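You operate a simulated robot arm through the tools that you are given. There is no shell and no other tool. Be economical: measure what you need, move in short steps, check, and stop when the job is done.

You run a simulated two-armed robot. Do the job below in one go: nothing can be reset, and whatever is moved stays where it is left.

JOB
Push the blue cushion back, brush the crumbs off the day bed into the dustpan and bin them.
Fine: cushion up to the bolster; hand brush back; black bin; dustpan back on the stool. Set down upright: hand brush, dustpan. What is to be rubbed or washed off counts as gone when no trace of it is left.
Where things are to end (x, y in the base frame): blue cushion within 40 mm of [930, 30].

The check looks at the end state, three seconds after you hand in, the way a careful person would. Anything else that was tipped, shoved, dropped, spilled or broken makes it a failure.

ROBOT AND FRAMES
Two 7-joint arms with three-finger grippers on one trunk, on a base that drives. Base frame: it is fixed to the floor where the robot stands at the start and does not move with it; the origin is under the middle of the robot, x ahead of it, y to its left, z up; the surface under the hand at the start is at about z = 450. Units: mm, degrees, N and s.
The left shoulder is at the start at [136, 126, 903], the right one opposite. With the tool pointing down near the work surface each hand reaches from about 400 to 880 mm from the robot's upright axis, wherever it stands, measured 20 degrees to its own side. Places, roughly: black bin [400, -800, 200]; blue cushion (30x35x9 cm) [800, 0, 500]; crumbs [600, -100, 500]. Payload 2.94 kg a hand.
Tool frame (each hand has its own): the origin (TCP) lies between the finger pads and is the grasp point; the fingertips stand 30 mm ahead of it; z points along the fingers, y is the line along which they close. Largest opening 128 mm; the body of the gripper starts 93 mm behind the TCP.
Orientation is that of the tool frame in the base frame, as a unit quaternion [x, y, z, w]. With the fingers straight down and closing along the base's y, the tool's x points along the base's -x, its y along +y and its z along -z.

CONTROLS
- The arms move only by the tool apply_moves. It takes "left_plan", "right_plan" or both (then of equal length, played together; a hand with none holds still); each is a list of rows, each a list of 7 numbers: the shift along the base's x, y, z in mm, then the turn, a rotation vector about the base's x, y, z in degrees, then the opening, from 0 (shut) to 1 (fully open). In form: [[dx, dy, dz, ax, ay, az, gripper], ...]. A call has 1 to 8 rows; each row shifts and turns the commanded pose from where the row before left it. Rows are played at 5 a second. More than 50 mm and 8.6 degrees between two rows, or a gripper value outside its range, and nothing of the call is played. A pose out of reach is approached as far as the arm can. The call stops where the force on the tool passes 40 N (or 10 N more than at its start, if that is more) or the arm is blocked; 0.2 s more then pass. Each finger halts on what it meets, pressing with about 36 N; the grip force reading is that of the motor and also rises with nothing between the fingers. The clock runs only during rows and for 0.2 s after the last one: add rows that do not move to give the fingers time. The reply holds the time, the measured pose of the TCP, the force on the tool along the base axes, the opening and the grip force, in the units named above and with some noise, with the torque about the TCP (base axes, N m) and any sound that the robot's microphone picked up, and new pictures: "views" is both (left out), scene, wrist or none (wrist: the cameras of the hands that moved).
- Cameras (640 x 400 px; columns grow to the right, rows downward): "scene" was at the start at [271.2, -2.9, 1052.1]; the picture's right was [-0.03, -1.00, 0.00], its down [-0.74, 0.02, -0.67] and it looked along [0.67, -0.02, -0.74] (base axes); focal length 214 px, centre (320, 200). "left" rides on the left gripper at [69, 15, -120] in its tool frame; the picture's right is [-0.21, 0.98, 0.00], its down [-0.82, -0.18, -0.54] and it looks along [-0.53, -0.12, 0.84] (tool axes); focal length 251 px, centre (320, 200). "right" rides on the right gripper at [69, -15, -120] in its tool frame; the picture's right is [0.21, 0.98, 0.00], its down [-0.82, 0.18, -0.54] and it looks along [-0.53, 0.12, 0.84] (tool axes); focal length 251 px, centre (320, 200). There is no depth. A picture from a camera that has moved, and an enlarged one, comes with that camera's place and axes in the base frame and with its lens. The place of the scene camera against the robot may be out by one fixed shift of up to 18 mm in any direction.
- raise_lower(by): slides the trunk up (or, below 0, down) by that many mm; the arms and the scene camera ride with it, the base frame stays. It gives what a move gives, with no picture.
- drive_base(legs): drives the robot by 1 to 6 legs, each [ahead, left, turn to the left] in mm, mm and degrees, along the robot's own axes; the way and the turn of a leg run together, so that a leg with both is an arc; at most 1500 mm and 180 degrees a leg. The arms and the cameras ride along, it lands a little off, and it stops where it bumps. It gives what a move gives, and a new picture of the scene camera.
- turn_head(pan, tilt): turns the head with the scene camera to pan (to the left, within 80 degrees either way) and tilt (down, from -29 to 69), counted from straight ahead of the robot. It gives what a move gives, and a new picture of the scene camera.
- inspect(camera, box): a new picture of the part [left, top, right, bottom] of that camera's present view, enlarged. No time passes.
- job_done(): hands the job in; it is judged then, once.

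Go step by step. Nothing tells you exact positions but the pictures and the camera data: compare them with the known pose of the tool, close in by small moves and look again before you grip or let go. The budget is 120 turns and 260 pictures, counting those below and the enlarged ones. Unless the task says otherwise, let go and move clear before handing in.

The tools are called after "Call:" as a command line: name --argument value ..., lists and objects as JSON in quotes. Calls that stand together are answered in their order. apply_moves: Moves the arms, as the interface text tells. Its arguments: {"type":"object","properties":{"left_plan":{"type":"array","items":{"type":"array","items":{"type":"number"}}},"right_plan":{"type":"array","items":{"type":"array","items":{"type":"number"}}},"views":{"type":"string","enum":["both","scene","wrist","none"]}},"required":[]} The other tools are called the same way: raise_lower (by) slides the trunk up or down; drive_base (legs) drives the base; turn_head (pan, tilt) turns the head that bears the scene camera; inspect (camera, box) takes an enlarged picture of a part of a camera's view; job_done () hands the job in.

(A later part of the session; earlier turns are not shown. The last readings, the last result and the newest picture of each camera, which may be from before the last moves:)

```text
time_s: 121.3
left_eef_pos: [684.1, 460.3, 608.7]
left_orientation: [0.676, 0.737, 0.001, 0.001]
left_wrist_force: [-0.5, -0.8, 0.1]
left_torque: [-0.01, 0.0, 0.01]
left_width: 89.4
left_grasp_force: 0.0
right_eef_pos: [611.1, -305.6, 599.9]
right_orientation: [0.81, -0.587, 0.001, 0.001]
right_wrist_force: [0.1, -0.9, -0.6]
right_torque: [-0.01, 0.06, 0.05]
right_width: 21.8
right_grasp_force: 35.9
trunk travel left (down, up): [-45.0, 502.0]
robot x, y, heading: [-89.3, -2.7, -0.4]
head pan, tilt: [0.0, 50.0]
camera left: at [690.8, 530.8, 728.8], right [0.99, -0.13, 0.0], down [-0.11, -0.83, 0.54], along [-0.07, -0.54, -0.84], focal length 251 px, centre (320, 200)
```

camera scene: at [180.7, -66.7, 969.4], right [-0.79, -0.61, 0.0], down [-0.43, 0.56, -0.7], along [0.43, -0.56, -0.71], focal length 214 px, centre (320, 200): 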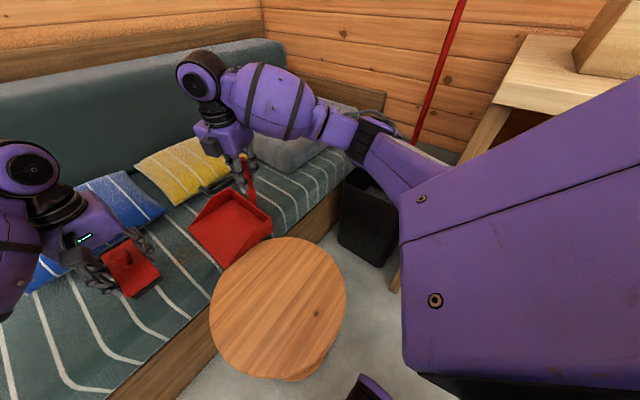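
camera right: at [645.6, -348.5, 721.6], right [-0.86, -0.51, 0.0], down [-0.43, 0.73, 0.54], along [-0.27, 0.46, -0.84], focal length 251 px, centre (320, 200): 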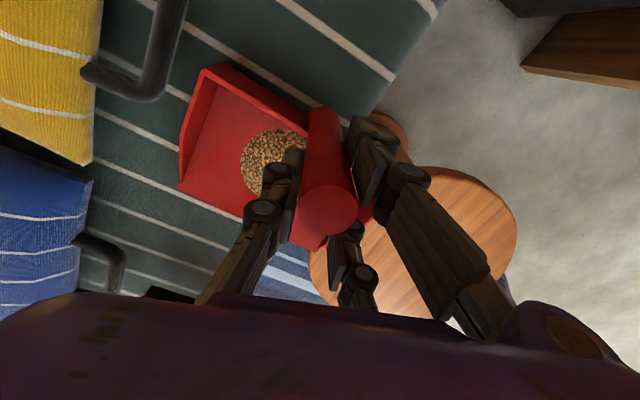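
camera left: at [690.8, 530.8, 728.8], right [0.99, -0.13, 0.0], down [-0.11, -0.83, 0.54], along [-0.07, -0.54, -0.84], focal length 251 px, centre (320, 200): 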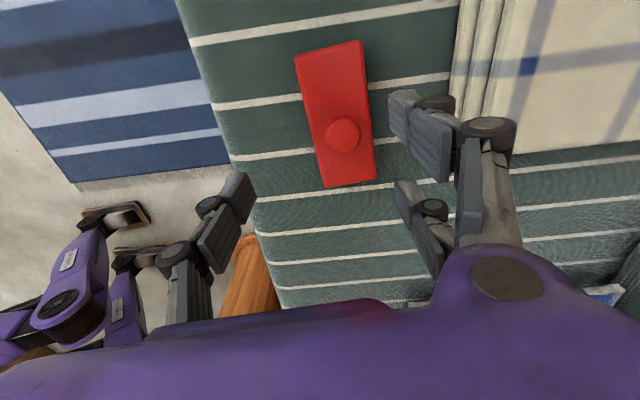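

The brush is back in place, upright. Now I lift the pan straight up and look at the bin.

Call:
apply_moves --right_plan '[[0, 0, 12, 0, 0, 0, 0], [0, 0, 20, 0, 0, 0, 0], [0, 0, 30, 0, 0, 0, 0], [-10, -5, 35, 0, 0, 0, 0], [-20, -15, 30, 0, 0, 0, 0], [-30, -25, 15, 0, 0, 0, 0], [0, 0, 0, 0, 0, 0, 0]]' --views "both"

Call:
inspect --camera "scene" --box '[150, 180, 320, 290]'

```text
time_s: 122.9
left_eef_pos: [681.3, 460.5, 608.9]
left_orientation: [0.676, 0.737, 0.001, 0.002]
left_wrist_force: [0.4, -0.4, 0.2]
left_torque: [-0.03, 0.04, -0.03]
left_width: 89.3
left_grasp_force: 0.0
right_eef_pos: [549.6, -347.4, 738.7]
right_orientation: [0.81, -0.587, 0.001, 0.0]
right_wrist_force: [-0.2, -0.7, -2.9]
right_torque: [-0.09, 0.03, 0.01]
right_width: 21.7
right_grasp_force: 35.3
trunk travel left (down, up): [-45.0, 502.0]
robot x, y, heading: [-88.4, -0.6, -0.4]
head pan, tilt: [0.0, 50.0]
camera scene: at [176.6, -68.2, 966.5], right [-0.83, -0.56, 0.0], down [-0.41, 0.61, -0.68], along [0.38, -0.56, -0.73], focal length 214 px, centre (320, 200)
camera right: at [585.0, -407.6, 861.0], right [-0.86, -0.51, 0.0], down [-0.43, 0.73, 0.54], along [-0.27, 0.46, -0.84], focal length 251 px, centre (320, 200)
```

scene: 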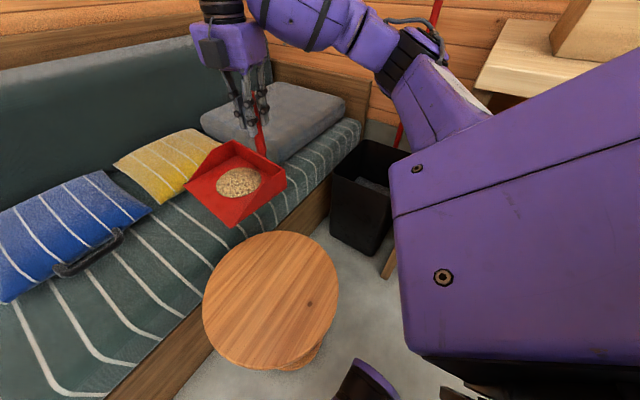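
right: 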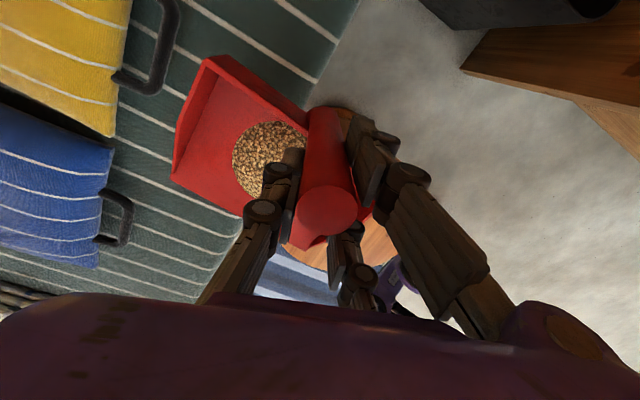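

```text
3.64 times, centred on (235, 235) of scene
camera zoom: at [176.6, -68.2, 966.5], right [-0.83, -0.56, 0.0], down [-0.41, 0.61, -0.68], along [0.38, -0.56, -0.73], focal length 780 px, centre (629, 73)
```

zoom: 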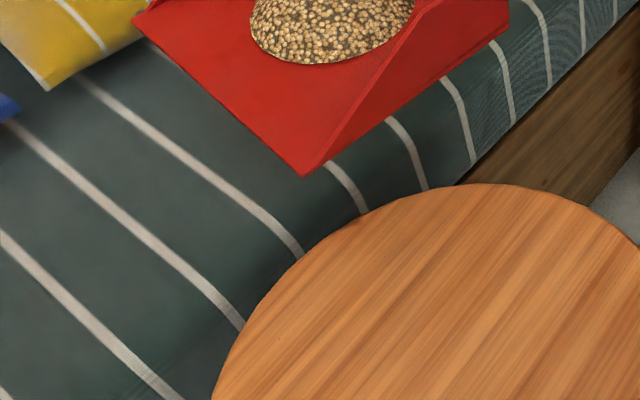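

The bed is clean, and the pile rides in the pan. I enlarge the bin.

Call:
inspect --camera "scene" --box '[310, 120, 430, 270]'

Call:
inspect --camera "right" --box '[380, 0, 640, 160]'

```text
2.67 times, centred on (370, 195) of scene
camera zoom: at [176.6, -68.2, 966.5], right [-0.83, -0.56, 0.0], down [-0.41, 0.61, -0.68], along [0.38, -0.56, -0.73], focal length 572 px, centre (187, 213)
```

zoom: 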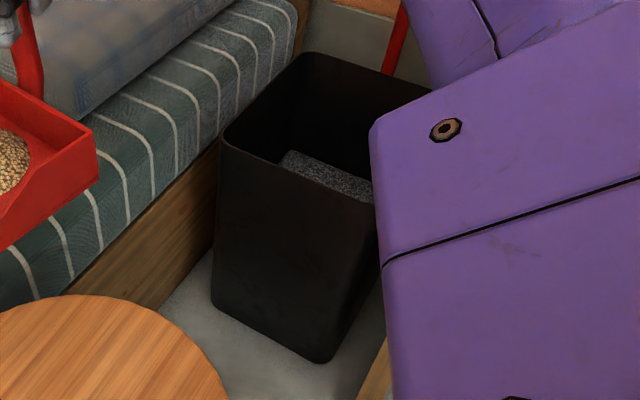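

```text
2.46 times, centred on (510, 80) of right
camera zoom: at [585.0, -407.6, 861.0], right [-0.86, -0.51, 0.0], down [-0.43, 0.73, 0.54], along [-0.27, 0.46, -0.84], focal length 619 px, centre (-148, 495)
```

zoom: 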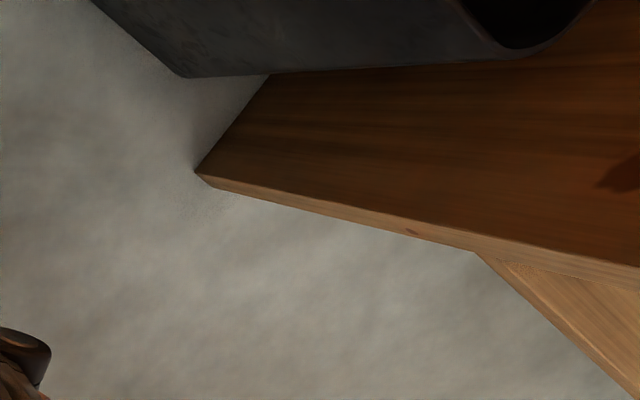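

The bin's rim is at about z = 433, spanning x 255–495 and y -625 to -909. I carry the pan there level in stages, keeping the lip toward +y so I can tip it with the fingers pointing outward.

Call:
apply_moves --right_plan '[[-25, -30, 0, 0, 0, 0, 0], [-25, -35, 0, 0, 0, 0, 0], [-25, -35, 0, 0, 0, 0, 0], [-25, -35, 0, 0, 0, 0, 0], [-25, -35, 0, 0, 0, 0, 0], [-20, -35, 0, 0, 0, 0, 0], [-15, -35, 0, 0, 0, 0, 0], [0, 0, 0, 0, 0, 0, 0]]' --views "both"

```text
time_s: 123.6
left_eef_pos: [671.5, 473.8, 615.2]
left_orientation: [0.67, 0.742, 0.004, 0.006]
left_wrist_force: [-2.6, 0.5, 3.7]
left_torque: [-0.02, -0.28, 0.0]
left_width: 89.5
left_grasp_force: 0.1
right_eef_pos: [511.1, -388.5, 742.6]
right_orientation: [0.825, -0.562, -0.008, -0.05]
right_wrist_force: [-2.5, 0.3, 1.2]
right_torque: [-0.12, -0.21, 0.0]
right_width: 21.8
right_grasp_force: 35.3
trunk travel left (down, up): [-45.0, 502.0]
robot x, y, heading: [-88.8, -1.2, 0.5]
head pan, tilt: [0.0, 50.0]
stopped in row 3 (right hand): the force on the tool passed its limit at 57 N (the readings are from after the stop); the commanded pose is now the measured one
camera scene: at [188.9, -43.0, 966.3], right [-0.58, -0.81, 0.0], down [-0.62, 0.44, -0.65], along [0.53, -0.37, -0.76], focal length 214 px, centre (320, 200)
camera right: at [544.1, -456.4, 859.7], right [-0.83, -0.55, -0.09], down [-0.49, 0.65, 0.58], along [-0.27, 0.52, -0.81], focal length 251 px, centre (320, 200)
```

scene: 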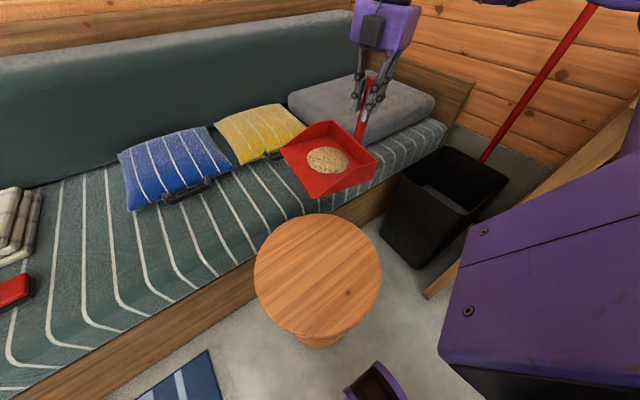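
right: 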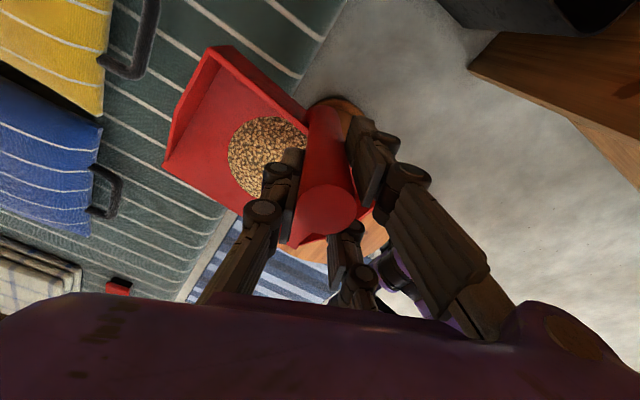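

The arm stopped against something. The head view jumped, so it may be my own head, the bench or the broom. I look up at the elbow before moving on.

Call:
turn_head --pan -60 --tilt 15

Call:
turn_head --pan -70 --tilt 15

```text
time_s: 124.9
left_eef_pos: [678.2, 471.5, 605.0]
left_orientation: [0.671, 0.741, -0.001, 0.0]
left_wrist_force: [-0.5, -0.5, 1.1]
left_torque: [0.0, 0.01, 0.0]
left_width: 89.6
left_grasp_force: 0.0
right_eef_pos: [518.0, -388.0, 734.6]
right_orientation: [0.825, -0.562, -0.013, -0.048]
right_wrist_force: [0.1, -0.8, -2.9]
right_torque: [-0.12, 0.04, -0.02]
right_width: 21.7
right_grasp_force: 35.8
trunk travel left (down, up): [-45.0, 502.0]
robot x, y, heading: [-88.3, 1.7, 0.7]
head pan, tilt: [-60.0, 15.0]
camera scene: at [182.9, -78.8, 1016.4], right [-0.86, -0.51, 0.0], down [-0.13, 0.22, -0.97], along [0.49, -0.83, -0.26], focal length 214 px, centre (320, 200)
```

scene: 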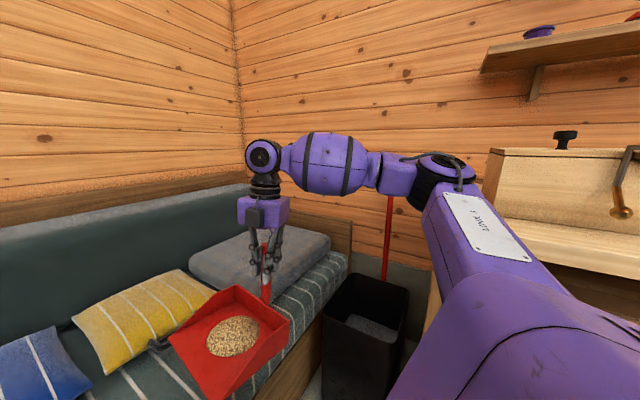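

```text
time_s: 125.6
left_eef_pos: [677.3, 471.2, 605.6]
left_orientation: [0.671, 0.741, 0.0, 0.0]
left_wrist_force: [1.0, -0.4, 1.0]
left_torque: [0.01, 0.0, 0.01]
left_width: 89.5
left_grasp_force: 0.0
right_eef_pos: [518.3, -387.9, 733.7]
right_orientation: [0.825, -0.563, -0.013, -0.047]
right_wrist_force: [0.3, 0.2, -1.2]
right_torque: [-0.1, 0.03, -0.02]
right_width: 21.6
right_grasp_force: 36.3
trunk travel left (down, up): [-45.0, 502.0]
robot x, y, heading: [-86.2, -1.3, 0.4]
head pan, tilt: [-70.0, 15.0]
camera scene: at [168.2, -85.9, 1016.4], right [-0.94, -0.35, 0.0], down [-0.09, 0.24, -0.97], along [0.34, -0.9, -0.26], focal length 214 px, centre (320, 200)
```

scene: 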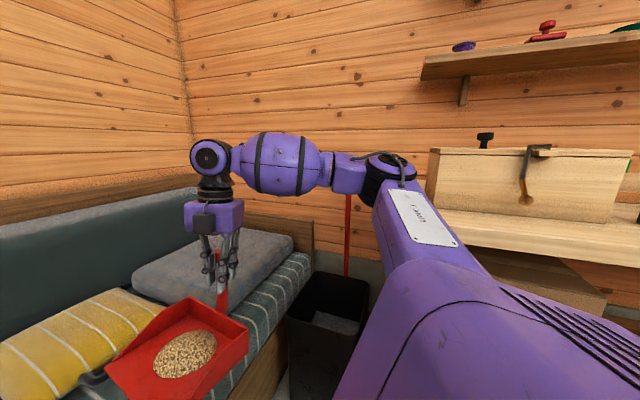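

The elbow seems clear of the bench and broom. The likely culprit is my own head pressing on the upper arm, so I turn the head away to the left first.

Call:
turn_head --pan 10 --tilt 20

Call:
turn_head --pan 0 --tilt 45

```text
time_s: 127.1
left_eef_pos: [678.7, 470.8, 606.1]
left_orientation: [0.671, 0.741, 0.0, 0.0]
left_wrist_force: [-0.3, -0.8, 0.1]
left_torque: [0.01, 0.02, 0.0]
left_width: 89.6
left_grasp_force: 0.2
right_eef_pos: [518.0, -387.3, 733.6]
right_orientation: [0.825, -0.562, -0.013, -0.047]
right_wrist_force: [-0.5, -0.3, -2.4]
right_torque: [-0.12, 0.08, 0.0]
right_width: 21.9
right_grasp_force: 35.4
trunk travel left (down, up): [-45.0, 502.0]
robot x, y, heading: [-85.8, -1.6, 0.7]
head pan, tilt: [10.0, 20.0]
camera scene: at [226.9, 18.6, 1008.3], right [0.18, -0.98, 0.0], down [-0.34, -0.06, -0.94], along [0.92, 0.17, -0.34], focal length 214 px, centre (320, 200)
```

scene: 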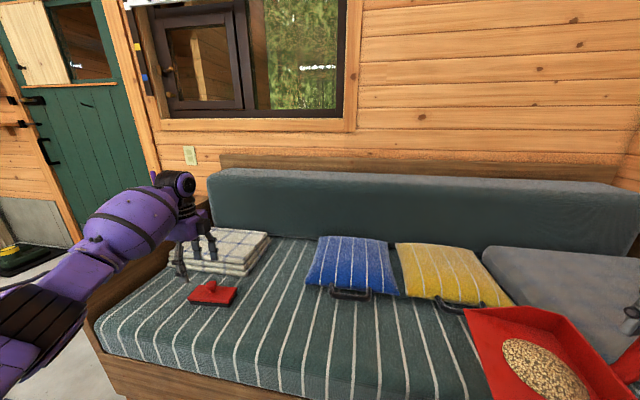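

```text
time_s: 128.0
left_eef_pos: [678.5, 470.6, 606.1]
left_orientation: [0.671, 0.741, 0.0, 0.001]
left_wrist_force: [0.0, 0.6, 0.7]
left_torque: [0.0, 0.01, 0.01]
left_width: 89.6
left_grasp_force: 0.0
right_eef_pos: [518.4, -386.7, 733.6]
right_orientation: [0.825, -0.563, -0.014, -0.047]
right_wrist_force: [-0.6, 0.0, -2.2]
right_torque: [-0.15, 0.02, 0.01]
right_width: 21.7
right_grasp_force: 35.9
trunk travel left (down, up): [-45.0, 502.0]
robot x, y, heading: [-87.3, -1.5, 1.1]
head pan, tilt: [0.0, 45.0]
camera scene: at [216.7, 2.4, 969.7], right [0.01, -1.0, 0.0], down [-0.71, -0.01, -0.71], along [0.71, 0.01, -0.71], focal length 214 px, centre (320, 200)
```

scene: 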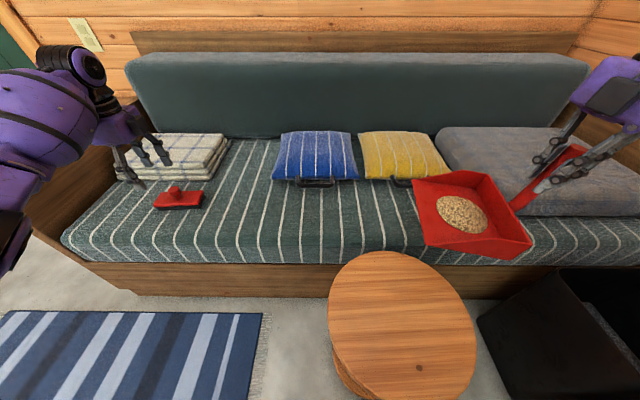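

The head is free and looks ahead, and everything is in order. I level the pan and continue toward the bin.

Call:
apply_moves --right_plan '[[0, 0, 5, -2.6, 0.9, 0, 0], [-10, -10, 5, -2.6, 0.9, 0, 0], [-20, -35, 0, 0, 0, 0, 0], [-20, -35, 0, 0, 0, 0, 0], [-20, -35, 0, 0, 0, 0, 0], [0, 0, 0, 0, 0, 0, 0]]' --views "both"

```text
time_s: 128.9
left_eef_pos: [677.2, 468.4, 605.3]
left_orientation: [0.673, 0.74, -0.002, 0.004]
left_wrist_force: [0.5, 0.0, -0.8]
left_torque: [0.05, 0.01, 0.04]
left_width: 89.6
left_grasp_force: 0.0
right_eef_pos: [482.7, -438.1, 815.5]
right_orientation: [0.821, -0.561, 0.082, 0.072]
right_wrist_force: [0.4, -0.4, -1.2]
right_torque: [-0.02, 0.01, 0.01]
right_width: 21.5
right_grasp_force: 36.2
trunk travel left (down, up): [-45.0, 502.0]
robot x, y, heading: [-84.4, -3.5, 0.2]
head pan, tilt: [0.0, 45.0]
stopped in row 4 (right hand): the arm was blocked; the commanded pose is now the measured one
camera scene: at [211.9, 4.5, 969.6], right [0.0, -1.0, 0.01], down [-0.7, -0.01, -0.71], along [0.71, 0.0, -0.7], focal length 214 px, centre (320, 200)
camera right: at [514.4, -469.6, 948.3], right [-0.83, -0.55, 0.07], down [-0.49, 0.79, 0.36], along [-0.25, 0.26, -0.93], focal length 251 px, centre (320, 200)
```

scene: 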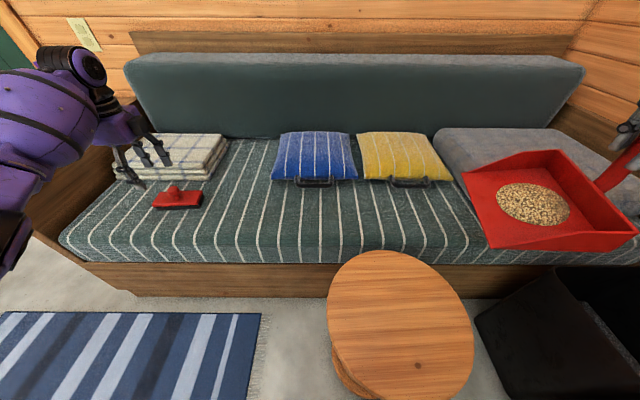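
right: 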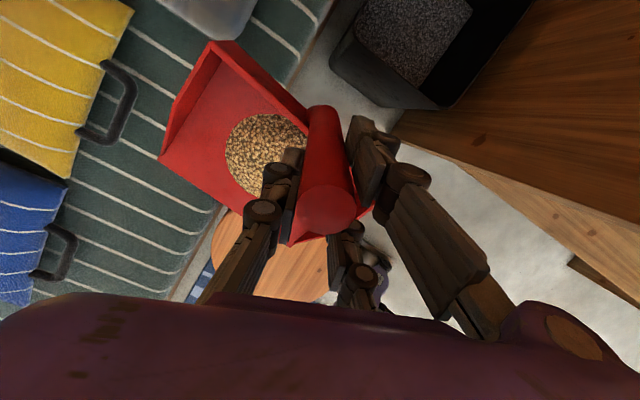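

The elbow is blocked when I fold the arm toward the right (it probably meets the bench). I take the hand back, level the pan, and instead extend the arm forward so I can turn the base toward the bin with the elbow tucked in.

Call:
apply_moves --right_plan '[[15, 25, 0, 3, 0.8, 0, 0], [20, 30, 0, 3, 0.8, 0, 0], [20, 30, 0, 3, 0.8, 0, 0], [25, 20, 0, 3, 0.7, 0, 0], [35, 20, 0, 0, 0, 0, 0], [35, 20, 0, 0, 0, 0, 0], [35, 20, 0, 0, 0, 0, 0], [0, 0, 0, 0, 0, 0, 0]]' --views "both"

```text
time_s: 130.7
left_eef_pos: [677.8, 468.0, 606.4]
left_orientation: [0.671, 0.742, 0.0, 0.0]
left_wrist_force: [-0.1, 0.0, -0.3]
left_torque: [-0.01, 0.02, -0.01]
left_width: 89.5
left_grasp_force: 0.0
right_eef_pos: [672.0, -276.4, 809.7]
right_orientation: [0.83, -0.558, -0.005, -0.003]
right_wrist_force: [0.6, 0.6, -1.4]
right_torque: [-0.09, 0.03, 0.0]
right_width: 21.8
right_grasp_force: 36.4
right hand out of reach, approached as far as the arm can: row 7
trunk travel left (down, up): [-45.0, 502.0]
robot x, y, heading: [-85.9, -1.2, 0.3]
head pan, tilt: [0.0, 45.0]
camera scene: at [215.8, 0.5, 969.9], right [0.01, -1.0, 0.0], down [-0.71, -0.01, -0.71], along [0.71, 0.01, -0.71], focal length 214 px, centre (320, 200)
camera right: at [709.5, -337.4, 930.5], right [-0.83, -0.56, 0.0], down [-0.47, 0.69, 0.55], along [-0.31, 0.46, -0.83], focal length 251 px, centre (320, 200)
```

scene: 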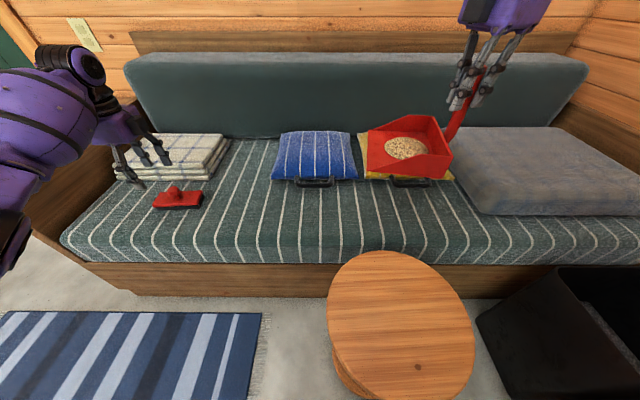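
right: 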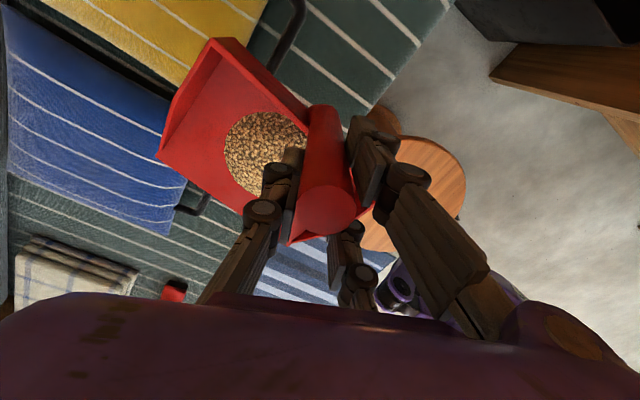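

The pan is level over the yellow cushion with the pile intact. I pull the left hand in and up, then drive forward a little and turn right toward the bin.

Call:
apply_moves --left_plan '[[-25, -10, 35, 0, 0, 0, 0.7], [-25, -15, 35, 0, 0, 0, 0.7], [-25, -15, 35, 0, 0, 0, 0.7], [-25, -15, 35, 0, 0, 0, 0.7], [-25, -15, 30, 0, 0, 0, 0.7], [-25, -15, 0, 0, 0, 0, 0.7], [0, 0, 0, 0, 0, 0, 0.7]]' --views "none"

Call:
drive_base --legs '[[75, 0, 0], [0, 0, -20]]'

```text
time_s: 132.3
left_eef_pos: [529.7, 383.8, 776.6]
left_orientation: [0.671, 0.741, -0.001, 0.0]
left_wrist_force: [0.1, 0.2, 1.0]
left_torque: [-0.03, -0.03, 0.02]
left_width: 89.3
left_grasp_force: 0.0
right_eef_pos: [670.7, -278.7, 808.3]
right_orientation: [0.83, -0.557, -0.005, -0.003]
right_wrist_force: [-0.6, 1.1, -2.2]
right_torque: [-0.1, 0.05, 0.0]
right_width: 21.8
right_grasp_force: 36.2
trunk travel left (down, up): [-45.0, 502.0]
robot x, y, heading: [-83.7, -1.5, 0.3]
head pan, tilt: [0.0, 45.0]
```

```text
time_s: 134.4
left_eef_pos: [701.2, 149.6, 777.0]
left_orientation: [0.791, 0.612, 0.0, 0.0]
left_wrist_force: [0.5, 0.3, 0.7]
left_torque: [0.0, 0.01, 0.0]
left_width: 89.3
left_grasp_force: 0.0
right_eef_pos: [605.7, -521.4, 808.5]
right_orientation: [0.719, -0.695, -0.005, -0.004]
right_wrist_force: [-0.1, -0.5, -2.1]
right_torque: [-0.09, 0.1, 0.04]
right_width: 21.8
right_grasp_force: 35.9
trunk travel left (down, up): [-45.0, 502.0]
robot x, y, heading: [-7.6, 1.4, -19.7]
head pan, tilt: [0.0, 45.0]
camera scene: at [274.8, -104.9, 969.6], right [-0.34, -0.94, 0.0], down [-0.67, 0.24, -0.71], along [0.67, -0.24, -0.71], focal length 214 px, centre (320, 200)
```

scene: 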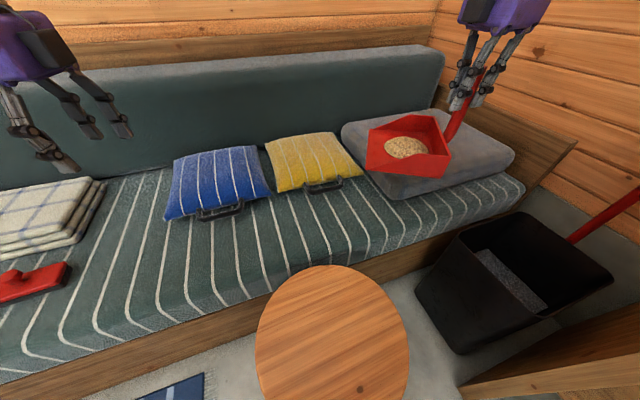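

The turn went freely. I continue in two smaller turns.

Call:
drive_base --legs '[[0, 0, -12]]'

Call:
drive_base --legs '[[0, 0, -10]]'

```text
time_s: 135.6
left_eef_pos: [717.1, -0.8, 777.7]
left_orientation: [0.85, 0.526, 0.0, 0.0]
left_wrist_force: [-0.1, -0.1, 0.8]
left_torque: [0.03, -0.02, 0.0]
left_width: 89.6
left_grasp_force: 0.0
right_eef_pos: [484.3, -636.7, 809.3]
right_orientation: [-0.643, 0.766, 0.005, 0.005]
right_wrist_force: [0.5, -0.6, -2.3]
right_torque: [-0.04, 0.08, 0.03]
right_width: 22.0
right_grasp_force: 35.7
trunk travel left (down, up): [-45.0, 502.0]
robot x, y, heading: [-8.9, 0.2, -31.5]
head pan, tilt: [0.0, 45.0]
camera scene: at [247.1, -162.3, 969.6], right [-0.52, -0.85, 0.0], down [-0.6, 0.37, -0.71], along [0.6, -0.37, -0.71], focal length 214 px, centre (320, 200)
```

scene: 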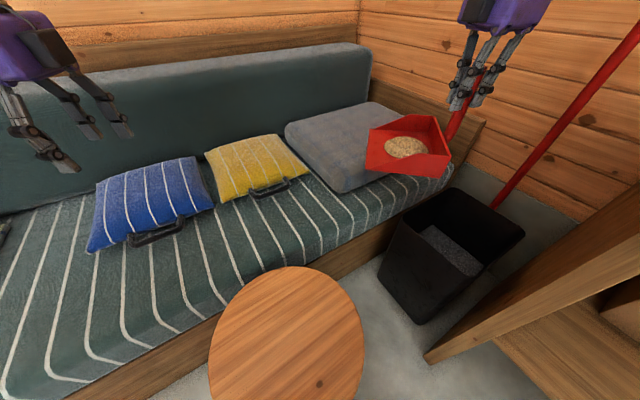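

```text
time_s: 136.7
left_eef_pos: [706.3, -123.8, 777.5]
left_orientation: [0.891, 0.454, 0.001, 0.0]
left_wrist_force: [-0.3, -0.6, -0.2]
left_torque: [0.0, -0.01, 0.0]
left_width: 89.2
left_grasp_force: 0.1
right_eef_pos: [370.6, -709.3, 809.1]
right_orientation: [-0.577, 0.817, 0.005, 0.006]
right_wrist_force: [-0.2, 0.1, -2.6]
right_torque: [-0.03, 0.11, -0.03]
right_width: 21.5
right_grasp_force: 36.8
trunk travel left (down, up): [-45.0, 502.0]
robot x, y, heading: [-11.5, -0.5, -41.3]
head pan, tilt: [0.0, 45.0]
camera scene: at [216.7, -203.4, 969.6], right [-0.66, -0.75, 0.0], down [-0.53, 0.47, -0.71], along [0.53, -0.47, -0.71], focal length 214 px, centre (320, 200)
```

scene: 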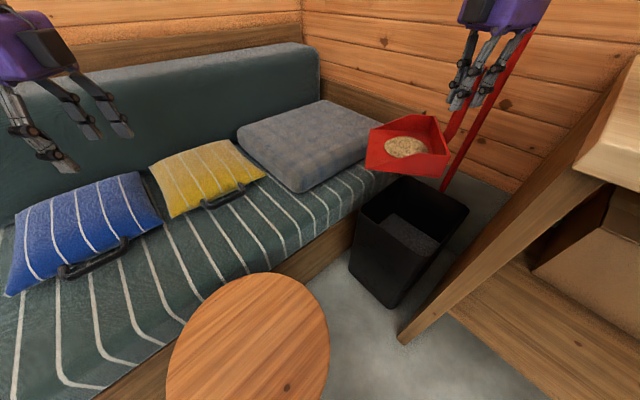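

The pan is over the bin, whose opening centre is about [378, -730]. I lower to z ≈ 680 and begin tilting the lip down.

Call:
apply_moves --right_plan '[[0, 0, -40, 0, 0, 0, 0], [0, 0, -40, 0, 0, 0, 0], [4, -4, -40, 0, 0, 0, 0], [0, 0, 0, -6.4, 4.8, 0, 0], [0, 0, 0, -6.4, 4.8, 0, 0], [0, 0, 0, 0, 0, 0, 0]]' --views "both"

```text
time_s: 138.1
left_eef_pos: [706.6, -122.7, 777.7]
left_orientation: [0.892, 0.453, -0.001, 0.0]
left_wrist_force: [0.0, 0.1, -0.4]
left_torque: [0.01, -0.01, 0.02]
left_width: 89.6
left_grasp_force: 0.1
right_eef_pos: [369.7, -715.4, 689.7]
right_orientation: [-0.571, 0.81, -0.038, -0.127]
right_wrist_force: [0.0, 0.2, -2.2]
right_torque: [0.04, 0.08, 0.04]
right_width: 21.4
right_grasp_force: 35.5
right hand out of reach, approached as far as the arm can: row 5
trunk travel left (down, up): [-45.0, 502.0]
robot x, y, heading: [-7.6, 1.1, -41.1]
head pan, tilt: [0.0, 45.0]
camera scene: at [216.8, -203.1, 969.6], right [-0.66, -0.75, 0.0], down [-0.53, 0.47, -0.71], along [0.53, -0.47, -0.71], focal length 214 px, centre (320, 200)
camera right: at [381.1, -758.5, 823.5], right [-0.98, 0.14, 0.13], down [0.18, 0.93, 0.33], along [-0.08, 0.35, -0.93], focal length 251 px, centre (320, 200)
```

scene: 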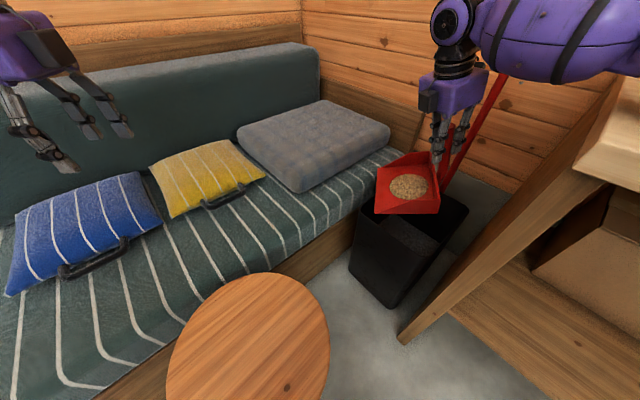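
right: 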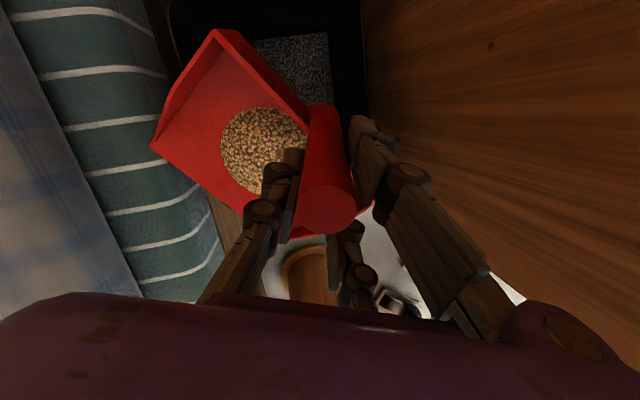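

Tilted 15° so far, near some limit of the arm. I continue step by step.

Call:
apply_moves --right_plan '[[0, 0, 5, -6.4, 4.8, 0, 0], [0, 0, 5, -6.4, 4.8, 0, 0], [0, 0, 5, -6.4, 4.8, 0, 0], [0, 0, 0, 0, 0, 0, 0]]' --views "scene"

```text
time_s: 139.1
left_eef_pos: [705.0, -122.1, 777.0]
left_orientation: [0.892, 0.453, 0.0, 0.001]
left_wrist_force: [0.0, -0.2, -0.4]
left_torque: [0.02, -0.03, 0.0]
left_width: 89.7
left_grasp_force: 0.1
right_eef_pos: [332.7, -730.9, 711.5]
right_orientation: [-0.548, 0.779, -0.092, -0.29]
right_wrist_force: [-0.6, 0.0, -2.5]
right_torque: [0.09, -0.03, 0.01]
right_width: 21.5
right_grasp_force: 35.5
right hand out of reach, approached as far as the arm can: row 1, 2, 3
trunk travel left (down, up): [-45.0, 502.0]
robot x, y, heading: [-7.5, -2.0, -41.3]
head pan, tilt: [0.0, 45.0]
camera scene: at [216.4, -203.6, 969.6], right [-0.66, -0.75, 0.0], down [-0.53, 0.47, -0.71], along [0.53, -0.47, -0.71], focal length 214 px, centre (320, 200)
```

scene: 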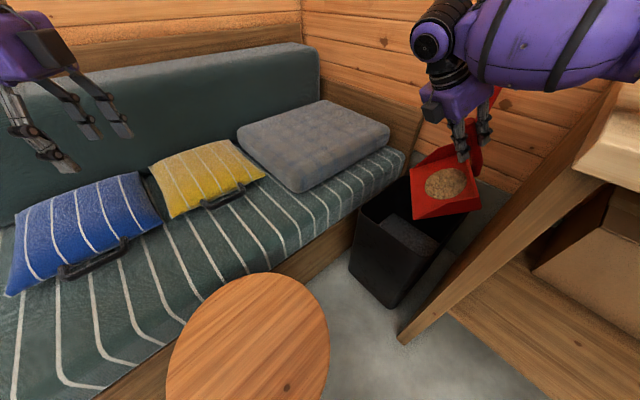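

At 35° the pile still holds, and the arm drifts toward the near edge because the wrist is at its limit. I shift the base 70 mm to its left for room and keep tilting.

Call:
drive_base --legs '[[0, 70, 0]]'

Call:
apply_moves --right_plan '[[0, 0, 5, -6.4, 4.8, 0, 0], [0, 0, 5, -6.4, 4.8, 0, 0], [0, 0, 0, 0, 0, 0, 0]]' --views "both"

```text
time_s: 140.3
left_eef_pos: [752.2, -67.0, 776.6]
left_orientation: [0.891, 0.454, -0.001, 0.0]
left_wrist_force: [0.2, 0.2, 0.8]
left_torque: [0.0, 0.0, 0.01]
left_width: 89.5
left_grasp_force: 0.0
right_eef_pos: [379.0, -678.6, 710.8]
right_orientation: [-0.55, 0.778, -0.091, -0.289]
right_wrist_force: [0.0, 1.0, -2.0]
right_torque: [0.06, 0.0, 0.02]
right_width: 21.4
right_grasp_force: 36.1
trunk travel left (down, up): [-45.0, 502.0]
robot x, y, heading: [36.0, 51.7, -41.3]
head pan, tilt: [0.0, 45.0]
camera scene: at [263.1, -150.4, 969.6], right [-0.66, -0.75, 0.0], down [-0.53, 0.47, -0.71], along [0.53, -0.47, -0.71], focal length 214 px, centre (320, 200)
```

scene: 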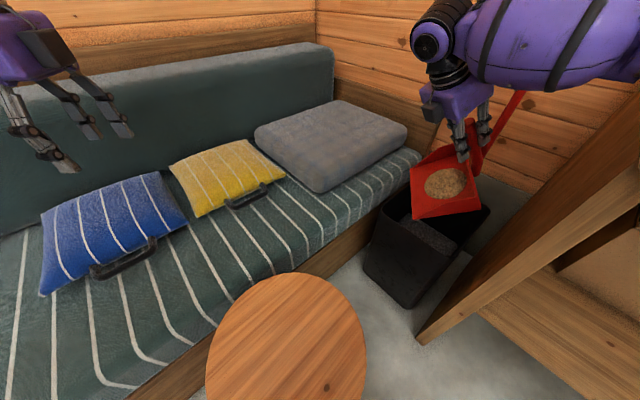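

```text
time_s: 141.1
left_eef_pos: [752.0, -68.4, 777.1]
left_orientation: [0.891, 0.454, 0.0, 0.0]
left_wrist_force: [-0.6, 0.2, -0.1]
left_torque: [-0.01, -0.02, 0.0]
left_width: 89.7
left_grasp_force: 0.1
right_eef_pos: [348.5, -680.3, 720.2]
right_orientation: [-0.52, 0.736, -0.132, -0.413]
right_wrist_force: [-0.2, 0.1, -2.7]
right_torque: [0.14, -0.06, -0.01]
right_width: 21.4
right_grasp_force: 36.0
right hand out of reach, approached as far as the arm can: row 1, 2
trunk travel left (down, up): [-45.0, 502.0]
robot x, y, heading: [38.9, 48.7, -41.1]
head pan, tilt: [0.0, 45.0]
camera scene: at [263.0, -150.7, 969.5], right [-0.66, -0.75, 0.0], down [-0.53, 0.47, -0.71], along [0.53, -0.47, -0.71], focal length 214 px, centre (320, 200)
camera right: at [408.9, -657.2, 846.2], right [-0.88, 0.27, 0.39], down [0.2, 0.95, -0.23], along [-0.43, -0.13, -0.89], focal length 251 px, centre (320, 200)
```

scene: 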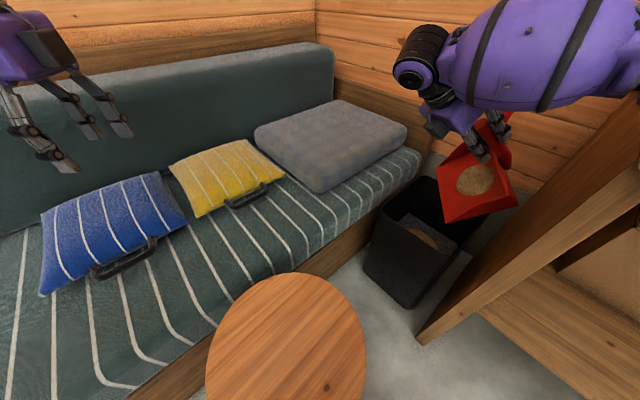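
right: 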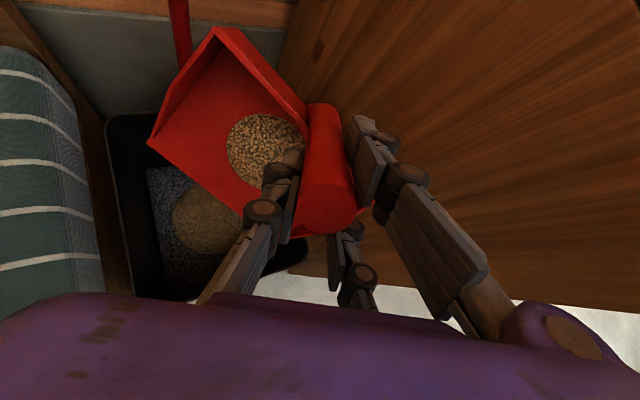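

The crumbs are pouring into the bin, and the pile in the pan shrinks. I hold this tilt until it is empty.

Call:
apply_moves --right_plan '[[0, 0, 0, 0, 0, 0, 0], [0, 0, 0, 0, 0, 0, 0], [0, 0, 0, 0, 0, 0, 0], [0, 0, 0, 0, 0, 0, 0], [0, 0, 0, 0, 0, 0, 0], [0, 0, 0, 0, 0, 0, 0]]' --views "wrist"

```text
time_s: 142.5
left_eef_pos: [751.2, -69.0, 777.3]
left_orientation: [0.891, 0.454, 0.0, -0.001]
left_wrist_force: [0.0, 0.7, -0.2]
left_torque: [0.0, 0.02, 0.0]
left_width: 89.7
left_grasp_force: 0.0
right_eef_pos: [349.9, -679.6, 721.4]
right_orientation: [-0.52, 0.737, -0.131, -0.412]
right_wrist_force: [0.5, -1.0, -1.6]
right_torque: [0.13, -0.07, 0.05]
right_width: 21.7
right_grasp_force: 36.3
trunk travel left (down, up): [-45.0, 502.0]
robot x, y, heading: [37.8, 53.9, -41.2]
head pan, tilt: [0.0, 45.0]
camera right: at [409.1, -657.1, 846.7], right [-0.88, 0.27, 0.39], down [0.2, 0.95, -0.23], along [-0.43, -0.13, -0.89], focal length 251 px, centre (320, 200)
```

right: 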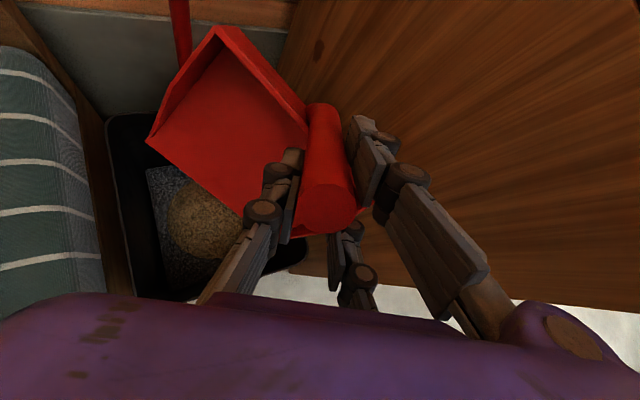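

The pan is empty and the crumbs are in the bin. I level the pan again while rising.

Call:
apply_moves --right_plan '[[0, 0, 15, 6.4, -4.8, 0, 0], [0, 0, 15, 6.4, -4.8, 0, 0], [0, 0, 15, 6.4, -4.8, 0, 0], [0, 0, 15, 6.4, -4.8, 0, 0], [0, 0, 15, 6.4, -4.8, 0, 0], [0, 0, 15, 6.4, -4.8, 0, 0], [0, 0, 0, 0, 0, 0, 0]]' --views "scene"

```text
time_s: 144.1
left_eef_pos: [751.7, -68.6, 776.4]
left_orientation: [0.891, 0.454, 0.0, 0.0]
left_wrist_force: [-0.6, -0.2, 0.3]
left_torque: [-0.01, 0.01, 0.02]
left_width: 89.6
left_grasp_force: 0.0
right_eef_pos: [349.6, -679.9, 811.9]
right_orientation: [-0.577, 0.816, -0.007, -0.027]
right_wrist_force: [-0.3, -0.2, -2.4]
right_torque: [-0.03, 0.05, 0.0]
right_width: 21.5
right_grasp_force: 35.5
trunk travel left (down, up): [-45.0, 502.0]
robot x, y, heading: [36.7, 50.8, -41.1]
head pan, tilt: [0.0, 45.0]
camera scene: at [263.0, -150.5, 969.6], right [-0.66, -0.75, 0.0], down [-0.53, 0.47, -0.71], along [0.53, -0.47, -0.71], focal length 214 px, centre (320, 200)
```

scene: 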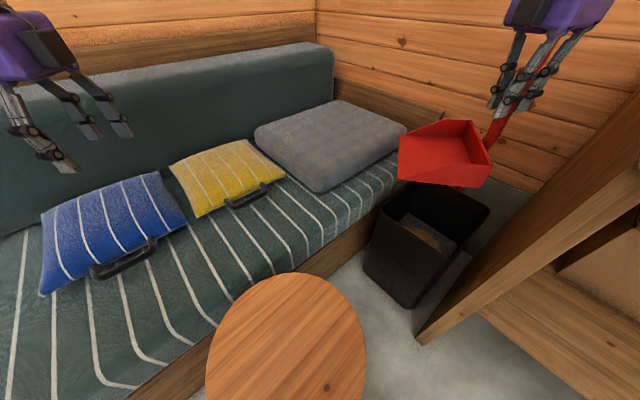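

The pan is level and empty. I retrace the drive (right 70, turn back 41°), with the pan high above the bed.

Call:
apply_moves --right_plan '[[0, 0, 0, 2.5, -1.9, 0, 0], [0, 0, 0, 0, 0, 0, 0]]' --views "none"

Call:
drive_base --legs '[[0, -70, 0], [0, 0, 21], [0, 0, 20]]'

```text
time_s: 144.7
left_eef_pos: [751.6, -67.8, 777.8]
left_orientation: [0.891, 0.454, 0.0, 0.001]
left_wrist_force: [0.3, 0.2, -1.2]
left_torque: [-0.06, -0.03, 0.0]
left_width: 89.4
left_grasp_force: 0.0
right_eef_pos: [351.4, -679.7, 812.4]
right_orientation: [-0.577, 0.817, 0.001, -0.002]
right_wrist_force: [1.2, 0.2, -2.0]
right_torque: [-0.05, 0.1, 0.0]
right_width: 21.3
right_grasp_force: 35.8
trunk travel left (down, up): [-45.0, 502.0]
robot x, y, heading: [35.8, 51.8, -41.3]
head pan, tilt: [0.0, 45.0]
```

```text
time_s: 146.1
left_eef_pos: [708.7, -117.5, 777.4]
left_orientation: [0.891, 0.454, 0.0, 0.001]
left_wrist_force: [-0.6, -0.5, 0.0]
left_torque: [-0.02, -0.01, 0.01]
left_width: 89.4
left_grasp_force: 0.1
right_eef_pos: [306.8, -727.6, 811.4]
right_orientation: [-0.578, 0.816, 0.003, -0.002]
right_wrist_force: [0.7, 0.2, -2.0]
right_torque: [-0.05, 0.1, 0.02]
right_width: 21.5
right_grasp_force: 35.7
trunk travel left (down, up): [-45.0, 502.0]
robot x, y, heading: [-5.3, 3.0, -41.2]
head pan, tilt: [0.0, 45.0]
stopped in leg 1: the robot was blocked; the commanded pose is now the measured one
camera scene: at [220.4, -199.2, 969.6], right [-0.66, -0.75, 0.0], down [-0.53, 0.47, -0.71], along [0.53, -0.47, -0.71], focal length 214 px, centre (320, 200)
```

scene: 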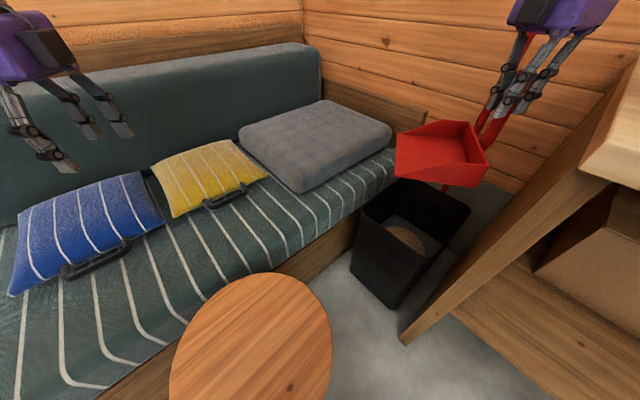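

Something on the right blocked the last millimetres, probably the elbow at the bench. I move 25 mm back left at once, then turn left.

Call:
drive_base --legs '[[0, 25, 0], [0, 0, 21], [0, 0, 20]]'

```text
time_s: 149.2
left_eef_pos: [628.7, 403.5, 777.3]
left_orientation: [0.674, 0.738, 0.0, 0.001]
left_wrist_force: [0.1, -1.1, -0.1]
left_torque: [0.0, -0.01, 0.06]
left_width: 89.6
left_grasp_force: 0.1
right_eef_pos: [728.9, -319.8, 811.3]
right_orientation: [0.828, -0.561, -0.001, 0.002]
right_wrist_force: [-0.1, 1.3, -1.8]
right_torque: [-0.08, 0.03, 0.01]
right_width: 21.5
right_grasp_force: 35.8
trunk travel left (down, up): [-45.0, 502.0]
robot x, y, heading: [9.7, 21.8, 0.1]
head pan, tilt: [0.0, 45.0]
camera scene: at [313.0, 22.1, 969.6], right [0.0, -1.0, 0.0], down [-0.71, 0.0, -0.71], along [0.71, 0.0, -0.71], focal length 214 px, centre (320, 200)
```

scene: 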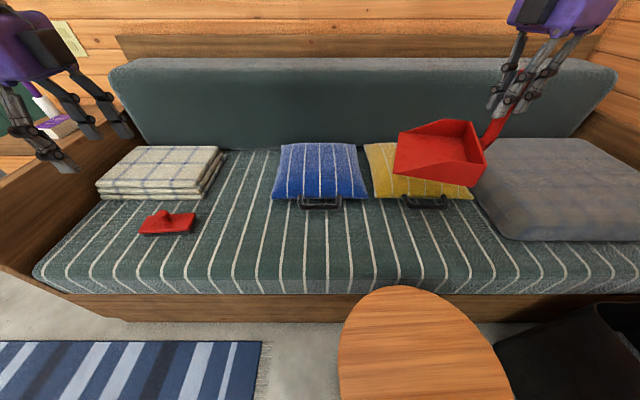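

Back at heading 0 with everything in place. I back up 85 mm with the arm extended, then raise the trunk for the close-in placement.

Call:
drive_base --legs '[[-85, 0, 0]]'

Call:
raise_lower --by 330

Call:
turn_head --pan 0 --tilt 60

```text
time_s: 150.3
left_eef_pos: [544.7, 402.7, 778.7]
left_orientation: [0.674, 0.738, 0.001, 0.0]
left_wrist_force: [0.1, 0.0, 0.1]
left_torque: [0.0, 0.0, 0.0]
left_width: 89.5
left_grasp_force: 0.1
right_eef_pos: [644.0, -321.8, 812.2]
right_orientation: [0.828, -0.56, -0.001, 0.002]
right_wrist_force: [0.0, -0.1, -1.4]
right_torque: [-0.09, -0.01, 0.01]
right_width: 20.9
right_grasp_force: 35.9
trunk travel left (down, up): [-45.0, 502.0]
robot x, y, heading: [-72.4, 22.0, 0.0]
head pan, tilt: [0.0, 45.0]
camera scene: at [228.6, 21.7, 969.8], right [0.0, -1.0, 0.0], down [-0.71, 0.0, -0.71], along [0.71, 0.0, -0.71], focal length 214 px, centre (320, 200)
```

scene: 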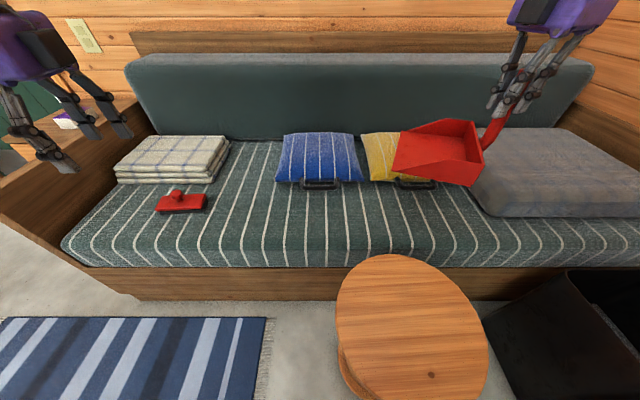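

```text
time_s: 153.5
left_eef_pos: [544.8, 403.3, 1105.5]
left_orientation: [0.675, 0.738, -0.001, 0.0]
left_wrist_force: [0.1, 0.0, -0.3]
left_torque: [0.0, 0.01, 0.0]
left_width: 89.7
left_grasp_force: 0.0
right_eef_pos: [601.0, -320.8, 1242.0]
right_orientation: [0.825, -0.559, 0.071, -0.046]
right_wrist_force: [0.1, -0.2, 0.0]
right_torque: [0.0, 0.0, 0.01]
right_width: 0.0
right_grasp_force: 3.2
trunk travel left (down, up): [-375.0, 172.0]
robot x, y, heading: [-70.8, 24.4, 0.1]
head pan, tilt: [0.0, 45.0]
```

```text
time_s: 154.3
left_eef_pos: [545.2, 402.2, 1108.0]
left_orientation: [0.674, 0.738, 0.001, 0.001]
left_wrist_force: [0.2, -0.4, 0.2]
left_torque: [0.01, -0.01, 0.01]
left_width: 89.6
left_grasp_force: 0.1
right_eef_pos: [599.6, -321.5, 1243.7]
right_orientation: [0.825, -0.559, 0.071, -0.046]
right_wrist_force: [-0.1, -0.7, 0.3]
right_torque: [-0.01, 0.02, 0.02]
right_width: 0.1
right_grasp_force: 3.2
trunk travel left (down, up): [-375.0, 172.0]
robot x, y, heading: [-75.4, 21.7, 0.0]
head pan, tilt: [0.0, 60.0]
camera scene: at [107.8, 21.7, 1302.2], right [0.0, -1.0, 0.0], down [-0.87, 0.0, -0.5], along [0.5, 0.0, -0.87], focal length 214 px, centre (320, 200)
```

scene: 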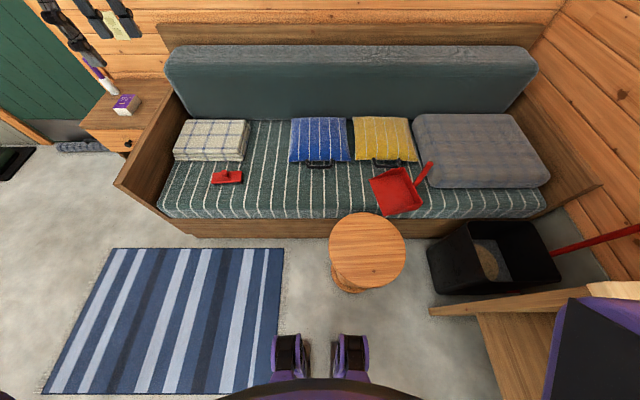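

The arm jammed during the raise and the pan slipped out. It fell onto the mattress and seems to be lying upright. I check the pan, and also the shelf at the right that the elbow may have touched.

Call:
inspect --camera "scene" --box '[330, 100, 470, 230]'

Call:
turn_head --pan -75 --tilt 30

Call:
turn_head --pan -75 --tilt 20

```text
3.08 times, centred on (400, 165) of scene
camera zoom: at [107.8, 21.7, 1302.2], right [0.0, -1.0, 0.0], down [-0.87, 0.0, -0.5], along [0.5, 0.0, -0.87], focal length 660 px, centre (74, 308)
```

zoom: 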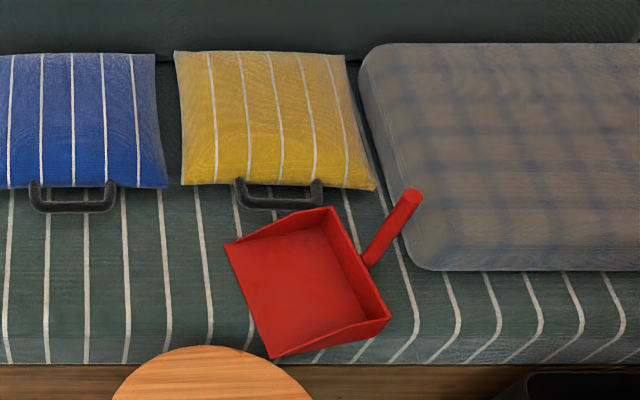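

```text
time_s: 155.8
left_eef_pos: [543.9, 403.6, 1107.8]
left_orientation: [0.674, 0.739, 0.0, 0.001]
left_wrist_force: [-0.3, -0.2, 0.4]
left_torque: [0.02, 0.0, 0.0]
left_width: 89.6
left_grasp_force: 0.1
right_eef_pos: [600.6, -320.8, 1242.6]
right_orientation: [0.824, -0.559, 0.072, -0.047]
right_wrist_force: [0.1, 0.6, -0.2]
right_torque: [0.0, 0.01, 0.02]
right_width: 0.0
right_grasp_force: 3.2
trunk travel left (down, up): [-375.0, 172.0]
robot x, y, heading: [-70.2, 21.7, 0.2]
head pan, tilt: [-75.0, 30.0]
camera scene: at [64.8, -65.6, 1344.2], right [-0.97, -0.26, 0.0], down [-0.13, 0.48, -0.87], along [0.23, -0.84, -0.5], focal length 214 px, centre (320, 200)
```

scene: 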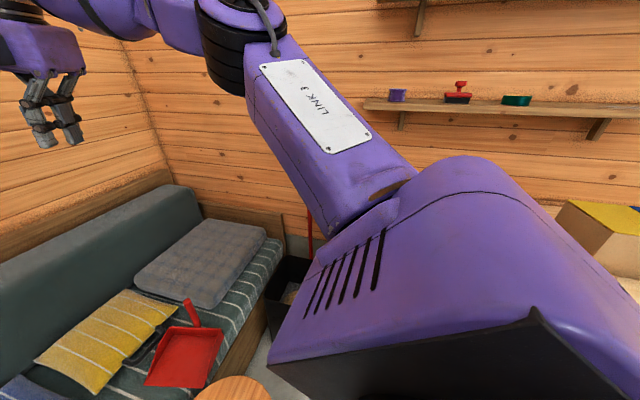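

```text
time_s: 156.5
left_eef_pos: [544.4, 402.5, 1107.5]
left_orientation: [0.674, 0.739, 0.0, 0.0]
left_wrist_force: [-0.5, -0.7, 0.3]
left_torque: [-0.01, 0.01, 0.02]
left_width: 89.7
left_grasp_force: 0.0
right_eef_pos: [599.8, -320.8, 1243.2]
right_orientation: [0.824, -0.56, 0.071, -0.047]
right_wrist_force: [0.2, 0.4, 1.0]
right_torque: [0.02, 0.01, 0.01]
right_width: 0.0
right_grasp_force: 2.8
trunk travel left (down, up): [-375.0, 172.0]
robot x, y, heading: [-72.7, 25.5, -0.3]
head pan, tilt: [-75.0, 20.0]
camera scene: at [65.2, -68.3, 1360.2], right [-0.97, -0.26, 0.0], down [-0.09, 0.33, -0.94], along [0.24, -0.91, -0.34], focal length 214 px, centre (320, 200)
```

scene: 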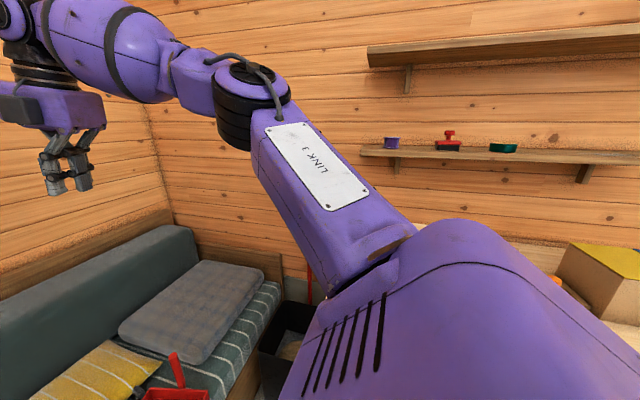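

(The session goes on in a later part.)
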